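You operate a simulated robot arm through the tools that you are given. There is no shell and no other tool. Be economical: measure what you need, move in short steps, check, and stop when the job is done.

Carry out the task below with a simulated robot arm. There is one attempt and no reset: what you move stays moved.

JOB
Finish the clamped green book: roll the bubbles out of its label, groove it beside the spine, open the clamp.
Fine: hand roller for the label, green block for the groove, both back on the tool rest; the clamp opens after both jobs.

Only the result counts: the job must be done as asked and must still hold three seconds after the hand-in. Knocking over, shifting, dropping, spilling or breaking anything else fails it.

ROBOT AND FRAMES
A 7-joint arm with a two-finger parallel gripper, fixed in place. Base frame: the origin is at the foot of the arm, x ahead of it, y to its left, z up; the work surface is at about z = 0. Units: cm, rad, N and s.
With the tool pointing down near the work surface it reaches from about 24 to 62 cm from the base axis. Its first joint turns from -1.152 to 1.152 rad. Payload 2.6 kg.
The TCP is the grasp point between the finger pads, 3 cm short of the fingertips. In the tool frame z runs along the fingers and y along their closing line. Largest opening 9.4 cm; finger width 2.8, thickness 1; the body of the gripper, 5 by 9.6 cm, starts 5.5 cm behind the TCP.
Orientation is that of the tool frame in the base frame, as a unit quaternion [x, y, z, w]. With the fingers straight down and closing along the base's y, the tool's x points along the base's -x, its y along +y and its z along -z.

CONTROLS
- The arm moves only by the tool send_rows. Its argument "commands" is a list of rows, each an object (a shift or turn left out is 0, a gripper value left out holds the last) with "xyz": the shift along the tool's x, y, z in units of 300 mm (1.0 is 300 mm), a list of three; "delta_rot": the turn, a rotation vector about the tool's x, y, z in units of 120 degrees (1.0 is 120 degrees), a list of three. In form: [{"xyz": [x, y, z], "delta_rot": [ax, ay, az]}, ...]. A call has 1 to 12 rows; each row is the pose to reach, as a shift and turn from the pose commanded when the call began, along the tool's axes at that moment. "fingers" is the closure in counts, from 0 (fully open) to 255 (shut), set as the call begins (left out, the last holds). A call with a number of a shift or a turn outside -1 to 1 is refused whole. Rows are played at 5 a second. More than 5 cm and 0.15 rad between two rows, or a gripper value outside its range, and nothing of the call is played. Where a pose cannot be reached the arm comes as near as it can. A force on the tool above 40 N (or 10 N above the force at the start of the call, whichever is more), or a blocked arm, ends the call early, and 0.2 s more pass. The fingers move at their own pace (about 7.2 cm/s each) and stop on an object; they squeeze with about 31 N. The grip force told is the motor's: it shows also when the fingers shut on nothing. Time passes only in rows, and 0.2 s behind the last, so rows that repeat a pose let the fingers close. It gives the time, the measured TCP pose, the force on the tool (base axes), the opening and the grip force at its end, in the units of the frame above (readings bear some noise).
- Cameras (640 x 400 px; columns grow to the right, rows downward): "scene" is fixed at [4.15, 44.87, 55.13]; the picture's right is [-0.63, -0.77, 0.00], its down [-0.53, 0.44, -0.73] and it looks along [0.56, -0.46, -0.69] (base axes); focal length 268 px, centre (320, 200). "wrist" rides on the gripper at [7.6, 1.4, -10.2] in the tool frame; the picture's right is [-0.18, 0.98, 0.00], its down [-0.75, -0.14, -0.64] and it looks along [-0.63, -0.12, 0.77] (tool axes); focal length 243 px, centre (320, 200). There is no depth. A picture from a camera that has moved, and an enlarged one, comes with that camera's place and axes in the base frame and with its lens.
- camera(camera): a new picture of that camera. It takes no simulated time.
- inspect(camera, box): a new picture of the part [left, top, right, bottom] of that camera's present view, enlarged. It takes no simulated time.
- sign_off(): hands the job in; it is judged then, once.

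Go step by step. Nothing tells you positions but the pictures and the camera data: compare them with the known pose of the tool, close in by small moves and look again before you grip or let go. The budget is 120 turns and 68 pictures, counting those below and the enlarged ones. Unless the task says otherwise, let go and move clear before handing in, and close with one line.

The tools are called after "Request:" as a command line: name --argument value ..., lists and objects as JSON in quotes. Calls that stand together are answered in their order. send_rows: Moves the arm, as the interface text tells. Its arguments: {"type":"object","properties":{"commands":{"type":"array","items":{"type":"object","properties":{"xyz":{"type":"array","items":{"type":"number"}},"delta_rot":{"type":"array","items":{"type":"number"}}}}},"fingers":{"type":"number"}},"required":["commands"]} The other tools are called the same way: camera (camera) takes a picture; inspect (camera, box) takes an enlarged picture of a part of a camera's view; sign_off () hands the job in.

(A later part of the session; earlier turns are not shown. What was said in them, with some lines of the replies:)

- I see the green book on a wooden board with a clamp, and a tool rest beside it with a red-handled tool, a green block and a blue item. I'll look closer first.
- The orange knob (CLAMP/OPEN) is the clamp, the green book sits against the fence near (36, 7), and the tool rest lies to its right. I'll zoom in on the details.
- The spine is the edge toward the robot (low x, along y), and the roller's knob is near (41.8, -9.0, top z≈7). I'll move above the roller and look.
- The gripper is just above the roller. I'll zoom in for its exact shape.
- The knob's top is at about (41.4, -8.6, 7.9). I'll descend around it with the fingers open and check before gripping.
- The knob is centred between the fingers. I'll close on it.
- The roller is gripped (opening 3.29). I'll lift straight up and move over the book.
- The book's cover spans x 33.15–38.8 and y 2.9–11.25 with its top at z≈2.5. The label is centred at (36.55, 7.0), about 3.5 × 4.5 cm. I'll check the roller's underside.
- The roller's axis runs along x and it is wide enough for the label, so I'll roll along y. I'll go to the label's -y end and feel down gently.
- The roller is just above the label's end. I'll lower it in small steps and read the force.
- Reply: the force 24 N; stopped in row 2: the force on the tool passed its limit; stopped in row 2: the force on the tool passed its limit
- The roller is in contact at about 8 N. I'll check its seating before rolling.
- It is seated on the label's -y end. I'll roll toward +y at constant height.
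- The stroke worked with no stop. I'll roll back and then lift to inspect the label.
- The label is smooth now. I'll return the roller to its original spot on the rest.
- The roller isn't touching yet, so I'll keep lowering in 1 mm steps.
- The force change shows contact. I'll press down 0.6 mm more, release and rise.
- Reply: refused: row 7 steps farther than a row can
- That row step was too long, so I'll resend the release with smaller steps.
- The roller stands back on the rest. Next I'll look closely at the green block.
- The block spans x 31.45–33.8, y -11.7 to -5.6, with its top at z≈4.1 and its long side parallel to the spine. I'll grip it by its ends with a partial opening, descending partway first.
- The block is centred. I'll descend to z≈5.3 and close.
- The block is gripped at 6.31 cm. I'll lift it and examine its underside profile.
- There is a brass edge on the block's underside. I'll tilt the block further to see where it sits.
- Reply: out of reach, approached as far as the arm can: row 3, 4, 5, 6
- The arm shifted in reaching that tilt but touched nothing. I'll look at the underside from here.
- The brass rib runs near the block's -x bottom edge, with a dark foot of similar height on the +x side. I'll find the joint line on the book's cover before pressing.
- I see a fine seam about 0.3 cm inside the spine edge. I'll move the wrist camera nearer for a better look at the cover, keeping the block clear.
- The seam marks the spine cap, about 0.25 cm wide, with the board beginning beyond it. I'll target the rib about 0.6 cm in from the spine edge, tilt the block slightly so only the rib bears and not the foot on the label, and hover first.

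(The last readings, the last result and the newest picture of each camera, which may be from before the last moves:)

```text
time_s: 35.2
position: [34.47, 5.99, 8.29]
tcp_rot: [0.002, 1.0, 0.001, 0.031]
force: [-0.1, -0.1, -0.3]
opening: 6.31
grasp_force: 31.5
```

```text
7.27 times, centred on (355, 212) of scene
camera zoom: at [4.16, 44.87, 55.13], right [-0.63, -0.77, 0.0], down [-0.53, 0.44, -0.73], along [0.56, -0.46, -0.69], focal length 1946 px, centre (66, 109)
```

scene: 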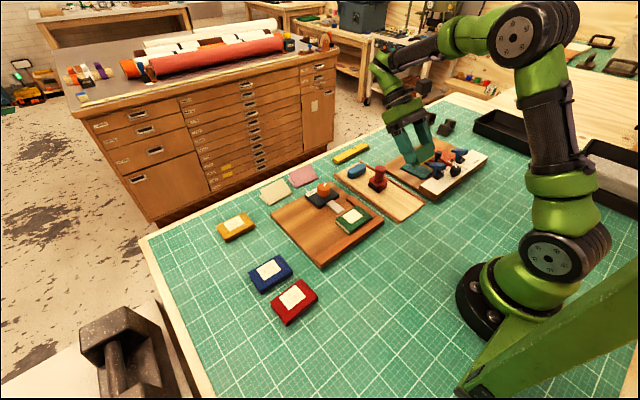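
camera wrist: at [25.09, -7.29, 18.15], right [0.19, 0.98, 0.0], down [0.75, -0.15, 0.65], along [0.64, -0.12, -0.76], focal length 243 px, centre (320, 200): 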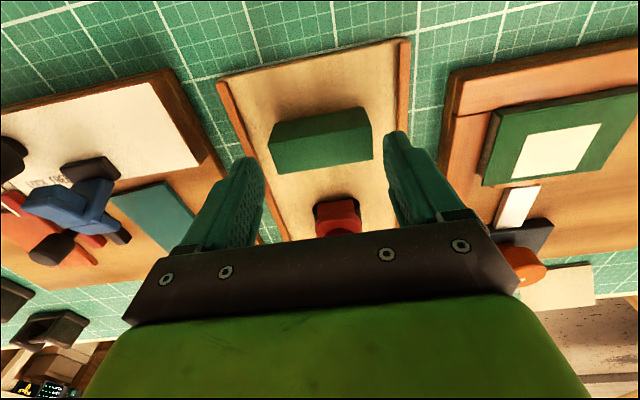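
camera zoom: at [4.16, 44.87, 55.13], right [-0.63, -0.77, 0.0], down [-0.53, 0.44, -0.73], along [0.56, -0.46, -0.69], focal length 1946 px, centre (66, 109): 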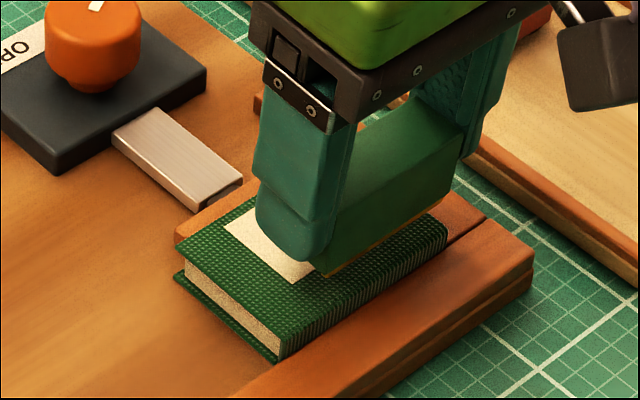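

The rib hovers near the joint. I'll descend to just above contact and examine the rib's offset from the spine.

Request:
send_rows --commands '[{"xyz": [0, 0, 0.012]}, {"xyz": [0, 0, 0.024]}, {"xyz": [0, 0, 0.024]}]'

Request:
inspect --camera "scene" --box '[345, 205, 375, 235]'

Request:
inspect --camera "wrist" --box '[240, 90, 420, 200]'

```text
time_s: 36.0
position: [34.65, 6.19, 7.78]
tcp_rot: [0.001, 1.0, 0.001, 0.03]
force: [-0.2, -0.6, -0.9]
opening: 6.34
grasp_force: 30.6
```

```text
13.33 times, centred on (360, 220) of scene
camera zoom: at [4.16, 44.87, 55.13], right [-0.63, -0.77, 0.0], down [-0.53, 0.44, -0.73], along [0.56, -0.46, -0.69], focal length 3567 px, centre (-213, -67)
```

zoom: 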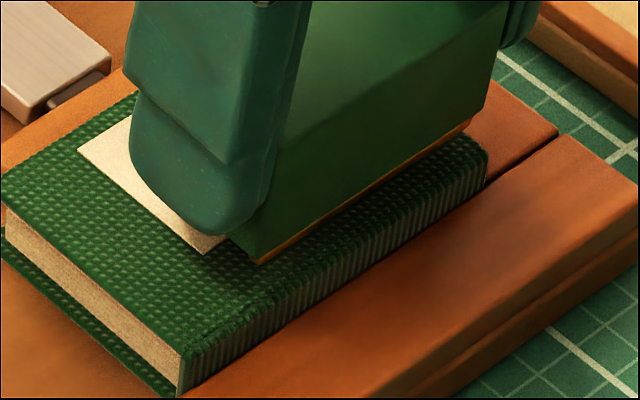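

```text
3.56 times, centred on (330, 145) of wrist
camera zoom: at [26.43, 7.51, 17.61], right [0.19, 0.98, 0.01], down [0.71, -0.15, 0.69], along [0.68, -0.12, -0.73], focal length 863 px, centre (284, 396)
```

zoom: 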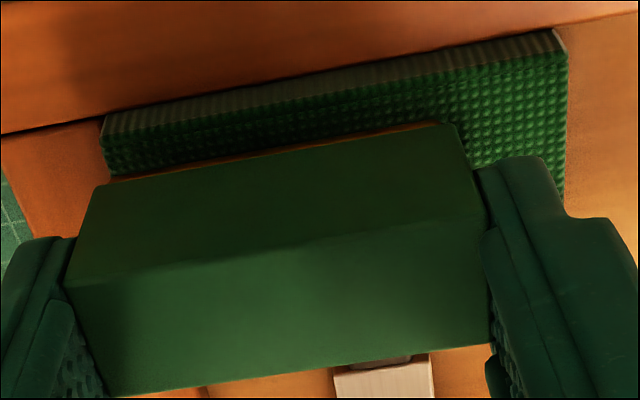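

The rib's front edge is about 0.75 cm from the spine edge, a bit far. I'll shift 0.3 cm toward the spine and feel down.

Request:
send_rows --commands '[{"xyz": [0.011, -0.005, 0]}, {"xyz": [0.011, -0.005, 0.01]}, {"xyz": [0.011, -0.005, 0.01]}]'

Request:
send_rows --commands '[{"xyz": [0, 0, 0.003]}, {"xyz": [0, 0, 0.003]}]'

Request:
inspect --camera "wrist" --box '[240, 90, 420, 200]'

```text
time_s: 36.8
position: [34.33, 6.01, 7.46]
tcp_rot: [0.002, 1.0, 0.001, 0.031]
force: [0.3, 0.5, -0.6]
opening: 6.32
grasp_force: 30.7
```

```text
time_s: 37.4
position: [34.33, 5.99, 7.33]
tcp_rot: [0.002, 1.0, 0.0, 0.031]
force: [-0.7, 0.1, 3.5]
opening: 6.31
grasp_force: 31.0
```

```text
3.56 times, centred on (330, 145) of wrist
camera zoom: at [26.15, 7.35, 17.22], right [0.19, 0.98, 0.01], down [0.71, -0.14, 0.69], along [0.68, -0.12, -0.73], focal length 863 px, centre (284, 396)
```

zoom: 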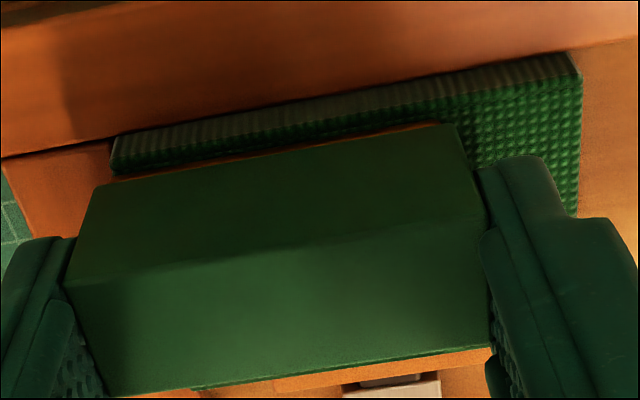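

Light contact, with the rib about 0.6 cm from the spine edge. I'll press a little harder.

Request:
send_rows --commands '[{"xyz": [0, 0, 0.002]}, {"xyz": [0, 0, 0.002]}]'

Request:
send_rows --commands '[{"xyz": [0, 0, 0.001]}, {"xyz": [0, 0, 0.001]}, {"xyz": [0, 0, 0.001]}]'

```text
time_s: 38.0
position: [34.42, 6.07, 7.38]
tcp_rot: [0.001, 1.0, 0.001, 0.031]
force: [-3.9, -1.8, 16.6]
opening: 6.31
grasp_force: 30.8
```

```text
time_s: 38.8
position: [34.29, 6.0, 7.32]
tcp_rot: [0.002, 0.999, 0.001, 0.032]
force: [-4.5, -1.6, 24.3]
opening: 6.32
grasp_force: 31.2
```

The force is about 24 N. I'll slide along the spine over the whole length: first toward -y, then +y.

Request:
send_rows --commands '[{"xyz": [0, -0.008, 0]}, {"xyz": [0, -0.016, 0]}, {"xyz": [0, 0, 0]}, {"xyz": [0, 0.015, 0]}, {"xyz": [0, 0.03, 0]}, {"xyz": [0, 0.045, 0]}, {"xyz": [0, 0.06, 0]}, {"xyz": [0, 0.075, 0]}, {"xyz": [0, 0.09, 0]}, {"xyz": [0, 0.09, 0]}]'

Request:
inspect --camera "scene" --box '[335, 195, 385, 235]'

```text
time_s: 41.0
position: [34.28, 8.7, 7.23]
tcp_rot: [0.002, 1.0, 0.001, 0.03]
force: [0.6, -5.3, 18.7]
opening: 6.34
grasp_force: 31.6
```

```text
10.00 times, centred on (360, 215) of scene
camera zoom: at [4.15, 44.86, 55.13], right [-0.63, -0.77, 0.0], down [-0.53, 0.44, -0.73], along [0.56, -0.46, -0.69], focal length 2675 px, centre (-80, 50)
```

zoom: 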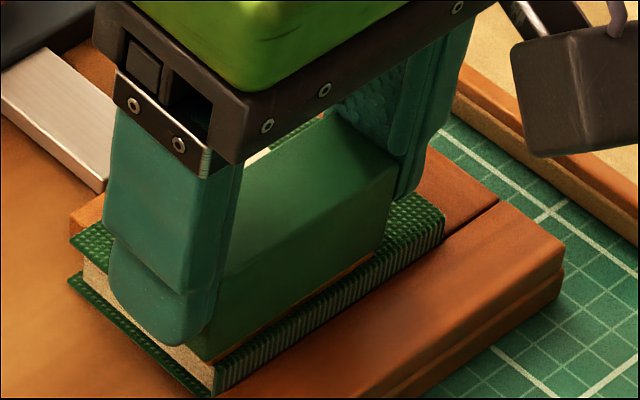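

The slide is done. I'll lift and move aside toward the rest to inspect the joint.

Request:
send_rows --commands '[{"xyz": [0, 0, -0.04]}, {"xyz": [0, 0, -0.15]}, {"xyz": [0, -0.1, -0.27]}, {"xyz": [0, -0.25, -0.3]}, {"xyz": [0, -0.4, -0.3], "delta_rot": [0, 0.01, 0]}, {"xyz": [0, -0.5, -0.3], "delta_rot": [0, 0.025, 0]}, {"xyz": [0, -0.5, -0.3], "delta_rot": [0, 0.025, 0]}]'

Request:
inspect --camera "scene" --box '[335, 195, 385, 235]'

```text
time_s: 42.6
position: [33.65, -6.46, 16.23]
tcp_rot: [0.002, 1.0, 0.0, 0.002]
force: [1.0, -0.7, -0.7]
opening: 6.32
grasp_force: 31.0
```

```text
10.00 times, centred on (360, 215) of scene
camera zoom: at [4.16, 44.86, 55.13], right [-0.63, -0.77, 0.0], down [-0.53, 0.44, -0.73], along [0.56, -0.46, -0.69], focal length 2675 px, centre (-80, 50)
```

zoom: 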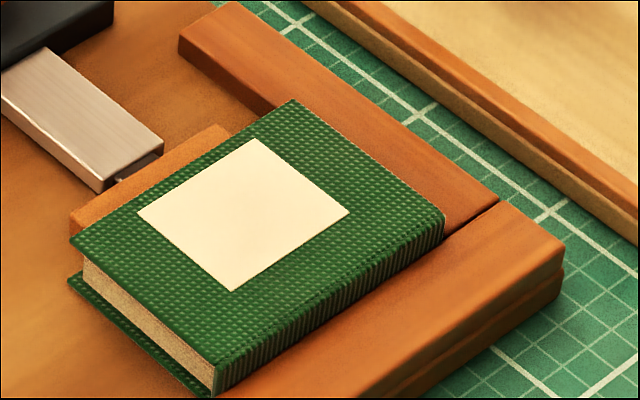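

Request:
inspect --camera "scene" --box '[350, 210, 380, 234]'

```text
16.00 times, centred on (365, 222) of scene
camera zoom: at [4.16, 44.86, 55.13], right [-0.63, -0.77, 0.0], down [-0.53, 0.44, -0.73], along [0.56, -0.46, -0.69], focal length 4280 px, centre (-400, -152)
```

zoom: 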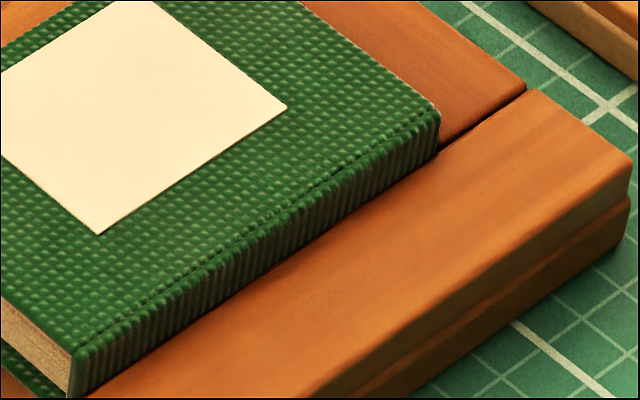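

There is no obvious groove from this side. I'll check from the wrist camera's angle.

Request:
inspect --camera "wrist" --box '[420, 40, 520, 105]'

```text
6.15 times, centred on (470, 72) of wrist
camera zoom: at [26.09, -5.09, 26.57], right [0.19, 0.98, 0.0], down [0.75, -0.14, 0.65], along [0.64, -0.12, -0.76], focal length 1493 px, centre (-603, 985)
```

zoom: 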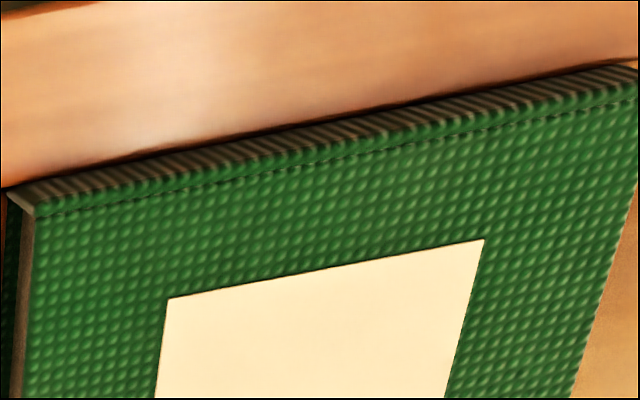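

No groove yet, so the press didn't take. I'll try again with the block flat instead of tilted, and check the rib's place visually at light contact.

Request:
send_rows --commands '[{"xyz": [-0.01, 0.14, 0]}, {"xyz": [-0.02, 0.28, 0]}, {"xyz": [-0.027, 0.415, 0]}, {"xyz": [-0.027, 0.415, 0.15]}, {"xyz": [-0.027, 0.415, 0.24]}, {"xyz": [-0.027, 0.415, 0.28]}, {"xyz": [-0.027, 0.415, 0.287]}, {"xyz": [-0.027, 0.415, 0.287]}]'

Request:
send_rows --commands '[{"xyz": [0, 0, 0.005]}, {"xyz": [0, 0, 0.005]}]'

Request:
inspect --camera "wrist" --box '[260, 100, 400, 180]'

```text
time_s: 44.4
position: [34.69, 6.12, 7.61]
tcp_rot: [0.002, 1.0, 0.001, 0.004]
force: [-0.6, -0.3, -1.4]
opening: 6.33
grasp_force: 31.2
```

```text
time_s: 45.0
position: [34.7, 5.99, 7.59]
tcp_rot: [0.002, 1.0, 0.002, 0.004]
force: [0.4, -0.7, -1.4]
opening: 6.34
grasp_force: 31.2
```

```text
4.57 times, centred on (330, 140) of wrist
camera zoom: at [27.04, 7.49, 17.79], right [0.19, 0.98, 0.0], down [0.75, -0.14, 0.65], along [0.64, -0.12, -0.76], focal length 1109 px, centre (274, 474)
```

zoom: 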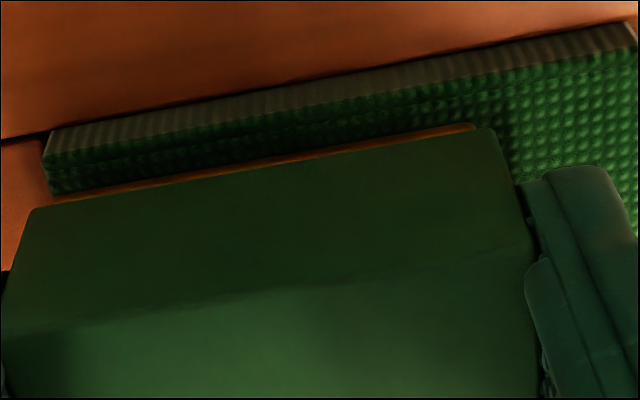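

The rib front is about 0.48 cm from the spine edge with the block flat. I'll press down in small steps.

Request:
send_rows --commands '[{"xyz": [0.004, 0, 0.006]}, {"xyz": [0.004, 0, 0.006]}]'

Request:
send_rows --commands '[{"xyz": [0, 0, 0.003]}, {"xyz": [0, 0, 0.003]}]'

Request:
send_rows --commands '[{"xyz": [0, 0, 0.002]}, {"xyz": [0, 0, 0.002]}]'

```text
time_s: 45.6
position: [34.59, 6.15, 7.2]
tcp_rot: [0.001, 1.0, 0.001, 0.005]
force: [-0.9, 0.4, -0.4]
opening: 6.3
grasp_force: 30.4
```

```text
time_s: 46.2
position: [34.62, 6.09, 7.2]
tcp_rot: [0.002, 1.0, 0.001, 0.005]
force: [-1.0, -0.3, 7.7]
opening: 6.3
grasp_force: 31.0
```

```text
time_s: 46.8
position: [34.5, 6.15, 7.23]
tcp_rot: [0.001, 1.0, 0.001, 0.005]
force: [-4.9, -1.5, 22.9]
opening: 6.32
grasp_force: 31.3
```

The force is 23 N with the block flat. I'll slide along the joint to both ends.

Request:
send_rows --commands '[{"xyz": [0, -0.01, 0]}, {"xyz": [0, -0.02, 0]}, {"xyz": [0, -0.005, 0]}, {"xyz": [0, 0.01, 0]}, {"xyz": [0, 0.02, 0]}, {"xyz": [0, 0.03, 0]}, {"xyz": [0, 0.04, 0]}, {"xyz": [0, 0.05, 0]}, {"xyz": [0, 0.06, 0]}, {"xyz": [0, 0.07, 0]}, {"xyz": [0, 0.08, 0]}, {"xyz": [0, 0.09, 0]}]'

Request:
inspect --camera "wrist" --box '[230, 90, 400, 190]'

```text
time_s: 49.4
position: [34.53, 8.79, 7.18]
tcp_rot: [0.001, 1.0, 0.0, 0.004]
force: [0.5, -9.8, 24.8]
opening: 6.32
grasp_force: 31.0
```

```text
3.76 times, centred on (315, 140) of wrist
camera zoom: at [26.9, 10.18, 17.46], right [0.19, 0.98, 0.0], down [0.75, -0.14, 0.65], along [0.64, -0.12, -0.76], focal length 913 px, centre (339, 426)
```

zoom: 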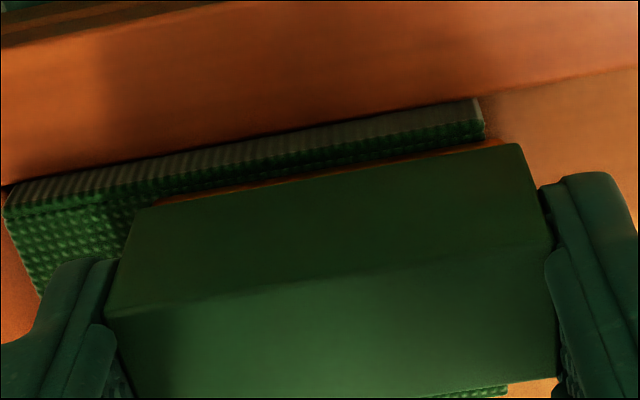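

Still no visible groove. While pressed, I'll shift 0.25 cm closer to the spine and slide back.

Request:
send_rows --commands '[{"xyz": [0.004, 0, 0]}, {"xyz": [0.008, 0, 0]}, {"xyz": [0.008, -0.01, 0]}, {"xyz": [0.008, -0.02, 0]}, {"xyz": [0.008, -0.035, 0]}, {"xyz": [0.008, -0.05, 0]}, {"xyz": [0.008, -0.065, 0]}, {"xyz": [0.008, -0.08, 0]}, {"xyz": [0.008, -0.095, 0]}, {"xyz": [0.008, -0.11, 0]}, {"xyz": [0.008, -0.11, 0]}]'

Request:
inspect --camera "scene" --box '[340, 205, 380, 235]'

```text
time_s: 51.8
position: [34.25, 5.41, 7.05]
tcp_rot: [0.002, 1.0, 0.001, 0.004]
force: [0.3, 4.9, 11.8]
opening: 6.32
grasp_force: 31.0
```

```text
13.33 times, centred on (360, 220) of scene
camera zoom: at [4.15, 44.86, 55.13], right [-0.63, -0.77, 0.0], down [-0.53, 0.44, -0.73], along [0.56, -0.46, -0.69], focal length 3567 px, centre (-213, -67)
```

zoom: 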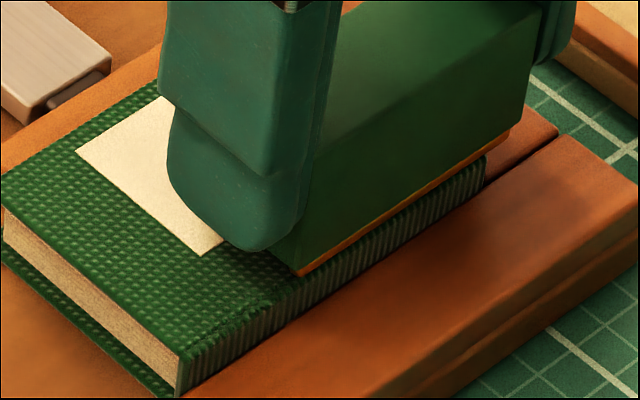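

The force dropped and the tool sank slightly. I'll lift straight up and look.

Request:
send_rows --commands '[{"xyz": [0, 0, -0.04]}, {"xyz": [0, 0, -0.15]}, {"xyz": [0, -0.1, -0.27]}, {"xyz": [0, -0.22, -0.3]}, {"xyz": [0, -0.3, -0.3]}, {"xyz": [0, -0.3, -0.3]}]'

Request:
inspect --camera "scene" --box '[345, 205, 380, 233]'

```text
time_s: 53.2
position: [34.14, -3.62, 16.04]
tcp_rot: [0.002, 1.0, 0.001, 0.005]
force: [-0.7, -0.9, -0.6]
opening: 6.29
grasp_force: 31.5
```

```text
14.29 times, centred on (362, 219) of scene
camera zoom: at [4.16, 44.86, 55.13], right [-0.63, -0.77, 0.0], down [-0.53, 0.44, -0.73], along [0.56, -0.46, -0.69], focal length 3822 px, centre (-287, -71)
```

zoom: 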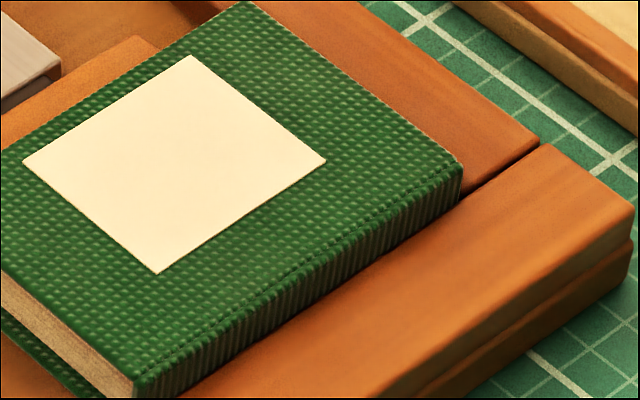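

No groove yet, so the joint line may be farther from the spine or need more force. I'll approach again with the slight tilt, rib about 1.1 cm in, then sweep toward the spine at higher force.

Request:
send_rows --commands '[{"xyz": [-0.01, 0.12, 0]}, {"xyz": [-0.02, 0.24, 0], "delta_rot": [0, -0.01, 0]}, {"xyz": [-0.02, 0.33, 0], "delta_rot": [0, -0.025, 0]}, {"xyz": [-0.02, 0.33, 0.15], "delta_rot": [0, -0.025, 0]}, {"xyz": [-0.02, 0.33, 0.25], "delta_rot": [0, -0.025, 0]}, {"xyz": [-0.02, 0.33, 0.282], "delta_rot": [0, -0.025, 0]}, {"xyz": [-0.02, 0.33, 0.282], "delta_rot": [0, -0.025, 0]}]'

Request:
send_rows --commands '[{"xyz": [0, 0, 0.005]}, {"xyz": [0, 0, 0.005]}]'

Request:
inspect --camera "wrist" --box '[230, 90, 420, 200]'

```text
time_s: 54.8
position: [34.85, 6.53, 7.71]
tcp_rot: [0.002, 1.0, 0.0, 0.03]
force: [-0.1, 0.0, -1.8]
opening: 6.3
grasp_force: 30.9
```

```text
time_s: 55.4
position: [35.01, 6.31, 7.59]
tcp_rot: [0.002, 1.0, 0.001, 0.03]
force: [0.0, -0.5, -0.5]
opening: 6.35
grasp_force: 31.3
```

```text
3.37 times, centred on (325, 145) of wrist
camera zoom: at [26.67, 7.8, 17.46], right [0.19, 0.98, 0.01], down [0.71, -0.14, 0.69], along [0.68, -0.12, -0.73], focal length 817 px, centre (303, 385)
```

zoom: 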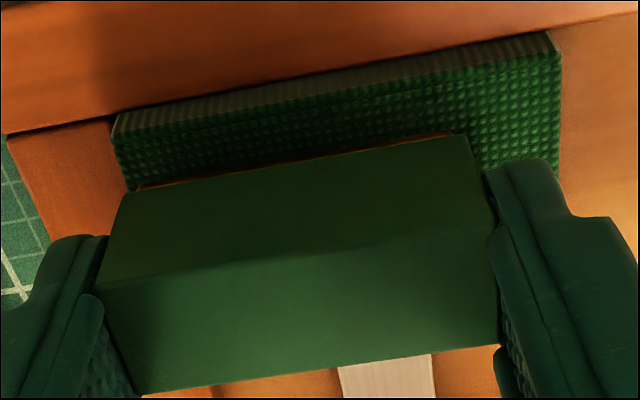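

The rib front is at about 1.1 cm. I'll move in 0.2 cm and press.

Request:
send_rows --commands '[{"xyz": [0.007, 0, 0.003]}, {"xyz": [0.007, 0, 0.006]}, {"xyz": [0.007, 0, 0.006]}]'

Request:
send_rows --commands '[{"xyz": [0, 0, 0.003]}, {"xyz": [0, 0, 0.003]}]'

```text
time_s: 56.2
position: [34.65, 6.3, 7.34]
tcp_rot: [0.002, 1.0, 0.001, 0.031]
force: [-0.1, 0.8, -0.6]
opening: 6.31
grasp_force: 30.9
```

```text
time_s: 56.8
position: [34.57, 6.44, 7.39]
tcp_rot: [0.003, 1.0, 0.001, 0.031]
force: [-0.2, -0.8, -1.4]
opening: 6.32
grasp_force: 30.7
```

Request:
send_rows --commands '[{"xyz": [0, 0, 0.003]}, {"xyz": [0, 0, 0.003]}]'

Request:
send_rows --commands '[{"xyz": [0, 0, 0.002]}, {"xyz": [0, 0, 0.002]}]'

```text
time_s: 57.4
position: [34.68, 6.43, 7.27]
tcp_rot: [0.001, 1.0, 0.0, 0.031]
force: [-1.4, -0.2, 4.7]
opening: 6.32
grasp_force: 30.9
```

```text
time_s: 58.0
position: [34.77, 6.36, 7.13]
tcp_rot: [0.001, 1.0, 0.0, 0.03]
force: [-6.5, -1.2, 20.5]
opening: 6.31
grasp_force: 31.1
```

Request:
send_rows --commands '[{"xyz": [0, 0, 0.0012]}, {"xyz": [0, 0, 0.0012]}, {"xyz": [0, 0, 0.0012]}]'

Request:
send_rows --commands '[{"xyz": [0, -0.012, 0]}, {"xyz": [0, -0.024, 0]}, {"xyz": [0, -0.006, 0]}, {"xyz": [0, 0.01, 0]}, {"xyz": [0, 0.02, 0]}, {"xyz": [0, 0.03, 0]}, {"xyz": [0, 0.04, 0]}, {"xyz": [0, 0.05, 0]}, {"xyz": [0, 0.06, 0]}, {"xyz": [0, 0.07, 0]}, {"xyz": [0, 0.08, 0]}, {"xyz": [0, 0.08, 0]}]'

Request:
inspect --camera "wrist" --box '[230, 90, 420, 200]'

```text
time_s: 58.8
position: [34.74, 6.43, 7.12]
tcp_rot: [0.002, 1.0, 0.001, 0.031]
force: [-4.0, -1.1, 25.6]
opening: 6.32
grasp_force: 31.0
```

```text
time_s: 61.4
position: [34.74, 8.81, 7.1]
tcp_rot: [0.001, 1.0, 0.0, 0.031]
force: [0.2, -7.8, 24.2]
opening: 6.34
grasp_force: 30.9
```

```text
3.37 times, centred on (325, 145) of wrist
camera zoom: at [26.52, 10.22, 16.97], right [0.19, 0.98, 0.01], down [0.71, -0.14, 0.69], along [0.68, -0.12, -0.73], focal length 817 px, centre (303, 385)
```

zoom: 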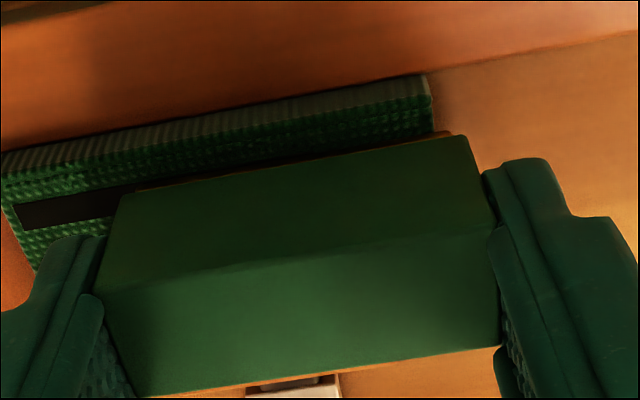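

A dark groove has appeared behind the block, so the joint line is about 1 cm in. I'll slide back, lift and check it along its full length.

Request:
send_rows --commands '[{"xyz": [0, 0.01, 0]}, {"xyz": [0, 0, 0]}, {"xyz": [0, -0.015, 0]}, {"xyz": [0, -0.03, 0]}, {"xyz": [0, -0.045, 0]}, {"xyz": [0, -0.06, 0]}, {"xyz": [0, -0.075, 0]}, {"xyz": [0, -0.09, 0]}, {"xyz": [0, -0.105, 0]}, {"xyz": [0, -0.105, 0]}]'

Request:
send_rows --commands '[{"xyz": [0, 0, -0.04]}, {"xyz": [0, 0, -0.15]}, {"xyz": [0.03, -0.1, -0.27], "delta_rot": [0, 0.01, 0]}, {"xyz": [0.06, -0.24, -0.3], "delta_rot": [0, 0.025, 0]}, {"xyz": [0.066, -0.38, -0.3], "delta_rot": [0, 0.025, 0]}, {"xyz": [0.066, -0.467, -0.3], "delta_rot": [0, 0.025, 0]}, {"xyz": [0.066, -0.467, -0.3], "delta_rot": [0, 0.025, 0]}]'

Request:
inspect --camera "scene" --box '[340, 203, 380, 235]'

```text
time_s: 63.6
position: [34.74, 5.59, 7.15]
tcp_rot: [0.001, 1.0, 0.0, 0.03]
force: [-1.2, 8.6, 22.6]
opening: 6.32
grasp_force: 31.0
```

```text
time_s: 65.2
position: [32.11, -8.42, 16.0]
tcp_rot: [0.002, 1.0, 0.0, 0.004]
force: [0.3, -0.3, -1.3]
opening: 6.34
grasp_force: 30.9
```

```text
12.50 times, centred on (360, 219) of scene
camera zoom: at [4.16, 44.86, 55.13], right [-0.63, -0.77, 0.0], down [-0.53, 0.44, -0.73], along [0.56, -0.46, -0.69], focal length 3344 px, centre (-180, -38)
```

zoom: 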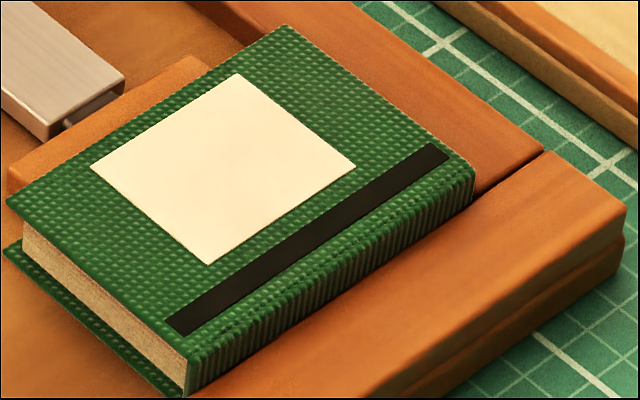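

The groove runs the full length. Now I'll put the block back at its original place on the rest.

Request:
send_rows --commands '[{"xyz": [-0.016, -0.007, 0.12]}, {"xyz": [-0.016, -0.007, 0.22]}, {"xyz": [-0.016, -0.007, 0.3]}, {"xyz": [-0.016, -0.007, 0.34]}, {"xyz": [-0.016, -0.007, 0.34]}]'

Request:
send_rows --commands '[{"xyz": [0, 0, 0.006]}, {"xyz": [0, 0, 0.006]}]'

Request:
inspect --camera "scene" --box '[375, 160, 425, 210]'

```text
time_s: 66.4
position: [32.63, -8.46, 5.76]
tcp_rot: [0.001, 1.0, 0.001, 0.003]
force: [-1.0, 0.5, -0.5]
opening: 6.33
grasp_force: 31.1
```

```text
time_s: 67.0
position: [32.79, -8.52, 5.55]
tcp_rot: [0.002, 1.0, 0.001, 0.004]
force: [0.4, 0.4, -1.7]
opening: 6.32
grasp_force: 31.1
```

```text
8.00 times, centred on (400, 185) of scene
camera zoom: at [4.16, 44.86, 55.13], right [-0.63, -0.77, 0.0], down [-0.53, 0.44, -0.73], along [0.56, -0.46, -0.69], focal length 2140 px, centre (-320, 320)
```

zoom: 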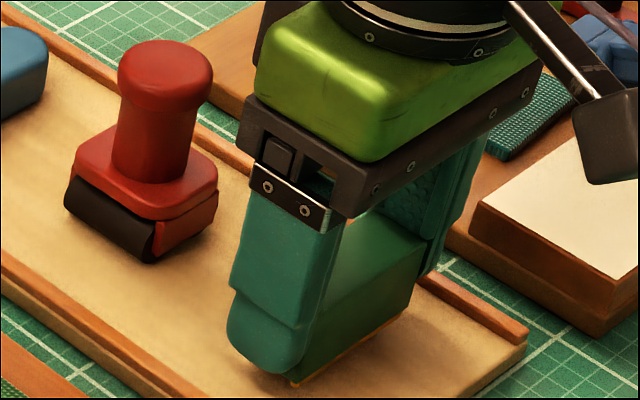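

The block is just above the rest. I'll lower it in 1 mm steps to contact.

Request:
send_rows --commands '[{"xyz": [0, 0, 0.004]}, {"xyz": [0, 0, 0.004]}]'

Request:
send_rows --commands '[{"xyz": [0, 0, 0.003]}, {"xyz": [0, 0, 0.003]}]'

Request:
send_rows --commands '[{"xyz": [0, 0, 0.002]}, {"xyz": [0, 0, 0.002]}]'

```text
time_s: 67.6
position: [32.7, -8.51, 5.31]
tcp_rot: [0.001, 1.0, 0.001, 0.004]
force: [0.1, -0.2, -1.4]
opening: 6.34
grasp_force: 30.8
```

```text
time_s: 68.2
position: [32.71, -8.56, 5.39]
tcp_rot: [0.002, 1.0, 0.001, 0.004]
force: [0.0, 0.4, -0.7]
opening: 6.31
grasp_force: 30.8
```

```text
time_s: 68.8
position: [32.74, -8.52, 5.3]
tcp_rot: [0.002, 1.0, 0.001, 0.005]
force: [0.5, 0.2, -0.3]
opening: 6.31
grasp_force: 30.8
```

Request:
send_rows --commands '[{"xyz": [0, 0, 0.002]}, {"xyz": [0, 0, 0.002]}]'

Request:
send_rows --commands '[{"xyz": [0, 0, 0.0015]}, {"xyz": [0, 0, 0.0015]}]'

```text
time_s: 69.4
position: [32.77, -8.68, 5.23]
tcp_rot: [0.002, 1.0, 0.001, 0.004]
force: [0.1, 0.7, -0.9]
opening: 6.31
grasp_force: 31.2
```

```text
time_s: 70.0
position: [32.7, -8.6, 5.21]
tcp_rot: [0.002, 1.0, 0.001, 0.003]
force: [-0.5, 0.2, -1.0]
opening: 6.33
grasp_force: 30.7
```

Request:
send_rows --commands '[{"xyz": [0, 0, 0.002]}, {"xyz": [0, 0, 0.002]}]'

Request:
send_rows --commands '[{"xyz": [0, 0, 0.0015]}, {"xyz": [0, 0, 0.0015]}]'

```text
time_s: 70.6
position: [32.7, -8.51, 5.11]
tcp_rot: [0.001, 1.0, 0.001, 0.004]
force: [-1.8, 0.9, 4.1]
opening: 6.32
grasp_force: 30.4
```

```text
time_s: 71.2
position: [32.79, -8.53, 5.05]
tcp_rot: [0.001, 1.0, 0.001, 0.005]
force: [-4.2, 1.8, 16.1]
opening: 6.34
grasp_force: 31.2
```

The block is seated. I'll open partly and rise.

Request:
send_rows --commands '[{"xyz": [0, 0, -0.002]}, {"xyz": [0, 0, -0.002]}, {"xyz": [0, 0, -0.002]}, {"xyz": [0, 0, -0.002]}, {"xyz": [0, 0, -0.06]}, {"xyz": [0, 0, -0.2]}, {"xyz": [0, 0, -0.35]}, {"xyz": [0, 0, -0.45]}, {"xyz": [0, 0, -0.45]}]' --fingers 50

Request:
inspect --camera "scene" --box '[290, 130, 430, 240]'

```text
time_s: 73.2
position: [32.45, -8.56, 18.61]
tcp_rot: [0.001, 1.0, 0.0, 0.004]
force: [-0.5, 0.8, 0.1]
opening: 7.55
grasp_force: 0.0
```

```text
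3.64 times, centred on (360, 185) of scene
camera zoom: at [4.15, 44.87, 55.13], right [-0.63, -0.77, 0.0], down [-0.53, 0.44, -0.73], along [0.56, -0.46, -0.69], focal length 973 px, centre (174, 254)
```

zoom: 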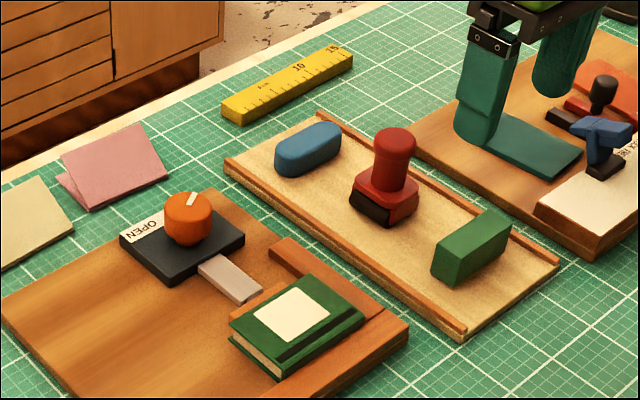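

Both tools are back on the rest. Now the clamp knob, near (47.4, 7.5) with its top at z≈6: I'll go above it with the gripper pre-turned about 50° clockwise so there is room to turn counter-clockwise toward OPEN.

Request:
send_rows --commands '[{"xyz": [-0.062, 0.067, 0], "delta_rot": [0, 0, 0.052]}, {"xyz": [-0.125, 0.134, 0], "delta_rot": [0, 0, 0.104]}, {"xyz": [-0.187, 0.2, 0], "delta_rot": [0, 0, 0.156]}, {"xyz": [-0.249, 0.267, 0], "delta_rot": [0, 0, 0.208]}, {"xyz": [-0.311, 0.334, 0], "delta_rot": [0, 0, 0.26]}, {"xyz": [-0.374, 0.401, 0], "delta_rot": [0, 0, 0.312]}, {"xyz": [-0.436, 0.468, 0], "delta_rot": [0, 0, 0.364]}, {"xyz": [-0.498, 0.535, 0], "delta_rot": [0, 0, 0.417]}, {"xyz": [-0.498, 0.535, 0.1], "delta_rot": [0, 0, 0.417]}, {"xyz": [-0.498, 0.535, 0.15], "delta_rot": [0, 0, 0.417]}, {"xyz": [-0.498, 0.535, 0.15], "delta_rot": [0, 0, 0.417]}]' --fingers 50

Request:
camera --camera "wrist"

Request:
inspect --camera "scene" --box '[290, 160, 370, 220]'

```text
time_s: 75.6
position: [47.71, 7.52, 14.14]
tcp_rot: [0.425, 0.905, 0.003, 0.003]
force: [-0.5, -0.5, 0.9]
opening: 7.59
grasp_force: 0.1
```

```text
8 pictures are left
camera wrist: at [43.86, 14.1, 24.52], right [0.87, 0.49, 0.01], down [0.37, -0.67, 0.64], along [0.32, -0.56, -0.76], focal length 243 px, centre (320, 200)
```

wrist: 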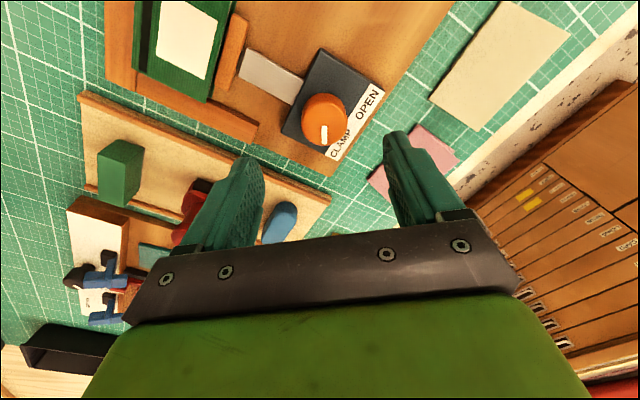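

```text
6.67 times, centred on (330, 190) of scene
camera zoom: at [4.15, 44.87, 55.13], right [-0.63, -0.77, 0.0], down [-0.53, 0.44, -0.73], along [0.56, -0.46, -0.69], focal length 1783 px, centre (253, 267)
```

zoom: 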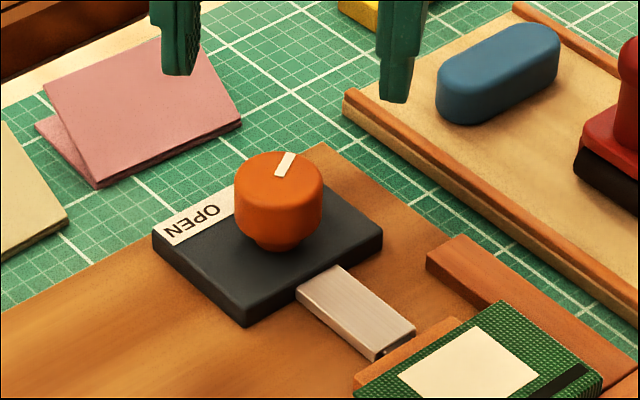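

The knob is centred near (47.85, 7.7) and its pointer is on CLAMP. I'll narrow the fingers and descend around it.

Request:
send_rows --commands '[{"xyz": [0.002, 0.007, 0.08]}, {"xyz": [0.002, 0.007, 0.16]}, {"xyz": [0.002, 0.007, 0.22]}, {"xyz": [0.002, 0.007, 0.262]}, {"xyz": [0.002, 0.007, 0.262]}]' --fingers 105

Request:
inspect --camera "scene" --box '[290, 150, 370, 220]'

```text
time_s: 76.8
position: [47.78, 7.58, 6.3]
tcp_rot: [0.424, 0.906, 0.002, 0.003]
force: [-0.1, -0.1, 0.0]
opening: 5.53
grasp_force: 0.1
```

```text
5.71 times, centred on (330, 185) of scene
camera zoom: at [4.15, 44.87, 55.13], right [-0.63, -0.77, 0.0], down [-0.53, 0.44, -0.73], along [0.56, -0.46, -0.69], focal length 1529 px, centre (263, 286)
```

zoom: 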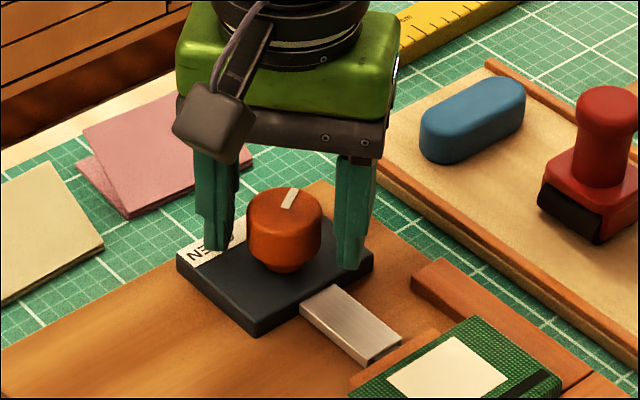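

The fingers straddle the knob well above the plate. I'll close.

Request:
send_rows --commands '[{"xyz": [0, 0, 0.003]}, {"xyz": [0, 0, 0.003]}, {"xyz": [0, 0, 0.003]}, {"xyz": [0, 0, 0.003]}]' --fingers 255

```text
time_s: 77.8
position: [47.85, 7.77, 6.16]
tcp_rot: [0.424, 0.906, 0.003, 0.004]
force: [2.5, 3.9, 6.3]
opening: 3.73
grasp_force: 45.0
```

The knob is gripped. I'll turn it counter-clockwise in stages.

Request:
send_rows --commands '[{"delta_rot": [0, 0, -0.04]}, {"delta_rot": [0, 0, -0.08]}, {"delta_rot": [0, 0, -0.12]}, {"delta_rot": [0, 0, -0.16]}, {"delta_rot": [0, 0, -0.2]}, {"delta_rot": [0, 0, -0.24]}, {"delta_rot": [0, 0, -0.28]}, {"delta_rot": [0, 0, -0.32]}, {"delta_rot": [0, 0, -0.36]}, {"delta_rot": [0, 0, -0.4]}]'

Request:
inspect --camera "scene" --box '[290, 150, 370, 220]'

```text
time_s: 80.0
position: [47.73, 7.42, 6.21]
tcp_rot: [0.019, 1.0, 0.0, 0.003]
force: [-6.4, -10.9, 12.8]
opening: 3.74
grasp_force: 44.8
```

```text
5.71 times, centred on (330, 185) of scene
camera zoom: at [4.15, 44.86, 55.13], right [-0.63, -0.77, 0.0], down [-0.53, 0.44, -0.73], along [0.56, -0.46, -0.69], focal length 1529 px, centre (263, 286)
```

zoom: 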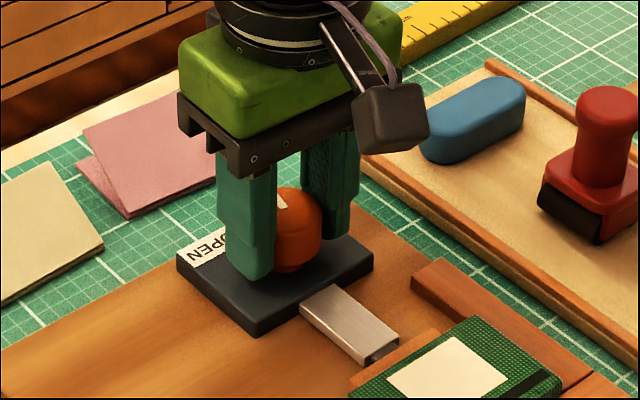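

The knob is turning and its pointer is mid-way. I'll continue toward OPEN.

Request:
send_rows --commands '[{"delta_rot": [0, 0, -0.04]}, {"delta_rot": [0, 0, -0.08]}, {"delta_rot": [0, 0, -0.12]}, {"delta_rot": [0, 0, -0.16]}, {"delta_rot": [0, 0, -0.2]}, {"delta_rot": [0, 0, -0.24]}, {"delta_rot": [0, 0, -0.28]}, {"delta_rot": [0, 0, -0.32]}, {"delta_rot": [0, 0, -0.36]}, {"delta_rot": [0, 0, -0.4]}]'

Request:
inspect --camera "scene" --box '[290, 150, 370, 220]'

```text
time_s: 82.2
position: [47.89, 7.27, 6.34]
tcp_rot: [-0.387, 0.922, -0.004, 0.003]
force: [-5.2, -25.0, 6.9]
opening: 3.72
grasp_force: 45.3
```

```text
5.71 times, centred on (330, 185) of scene
camera zoom: at [4.15, 44.86, 55.13], right [-0.63, -0.77, 0.0], down [-0.53, 0.44, -0.73], along [0.56, -0.46, -0.69], focal length 1529 px, centre (263, 286)
```

zoom: 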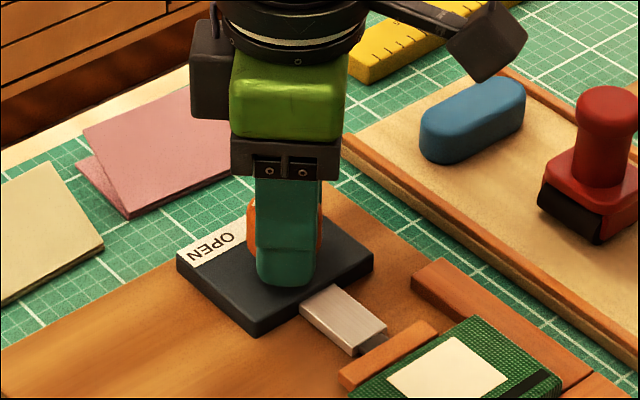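

The clamp bar has begun to retract. I'll relieve the side force and turn about 24° more.

Request:
send_rows --commands '[{"xyz": [0.005, -0.005, 0]}, {"xyz": [0.005, -0.005, 0], "delta_rot": [0, 0, -0.04]}, {"xyz": [0.005, -0.005, 0], "delta_rot": [0, 0, -0.08]}, {"xyz": [0.005, -0.005, 0], "delta_rot": [0, 0, -0.12]}, {"xyz": [0.005, -0.005, 0], "delta_rot": [0, 0, -0.16]}, {"xyz": [0.005, -0.005, 0], "delta_rot": [0, 0, -0.2]}, {"xyz": [0.005, -0.005, 0], "delta_rot": [0, 0, -0.2]}]'

```text
time_s: 83.8
position: [47.91, 7.25, 6.21]
tcp_rot: [-0.572, 0.82, -0.004, 0.005]
force: [21.6, -16.2, -9.8]
opening: 3.73
grasp_force: 45.1
```

About 120° has been turned in total. I'll release, rise and check the pointer and clamp.

Request:
send_rows --commands '[{"xyz": [0, 0, 0]}, {"xyz": [0, 0, 0]}, {"xyz": [0, 0, 0]}, {"xyz": [0, 0, -0.06]}, {"xyz": [0, 0, -0.16]}, {"xyz": [0, 0, -0.3]}, {"xyz": [0, 0, -0.42]}, {"xyz": [0, 0, -0.42]}]' --fingers 90

Request:
inspect --camera "scene" --box '[290, 160, 400, 240]'

```text
time_s: 85.6
position: [47.76, 7.23, 18.89]
tcp_rot: [-0.572, 0.82, -0.001, 0.004]
force: [0.4, 0.0, 0.6]
opening: 6.1
grasp_force: 0.2
```

```text
5.00 times, centred on (345, 200) of scene
camera zoom: at [4.15, 44.87, 55.13], right [-0.63, -0.77, 0.0], down [-0.53, 0.44, -0.73], along [0.56, -0.46, -0.69], focal length 1338 px, centre (195, 200)
```

zoom: 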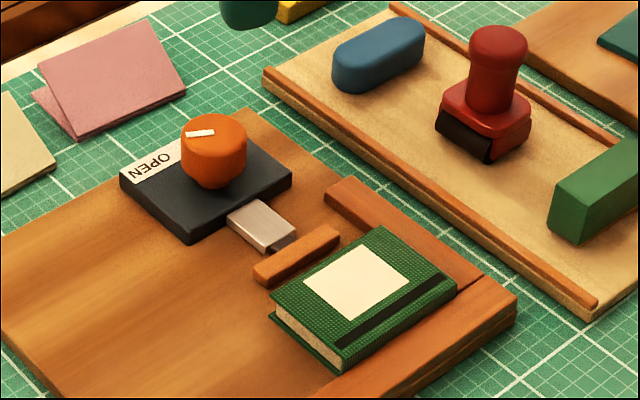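

The clamp's pad has drawn clear of the book, with the pointer at OPEN. The label is smooth, the groove runs the full length, both tools are on the rest, and the arm is clear, so I'll hand in.

Request:
sign_off

```text
The job is handed in.
```

The green book's label is rolled smooth, its spine groove is pressed full length, both tools are back on the rest, the clamp is open, and the job is handed in. The first three groove passes, closer to the spine, left no visible mark.
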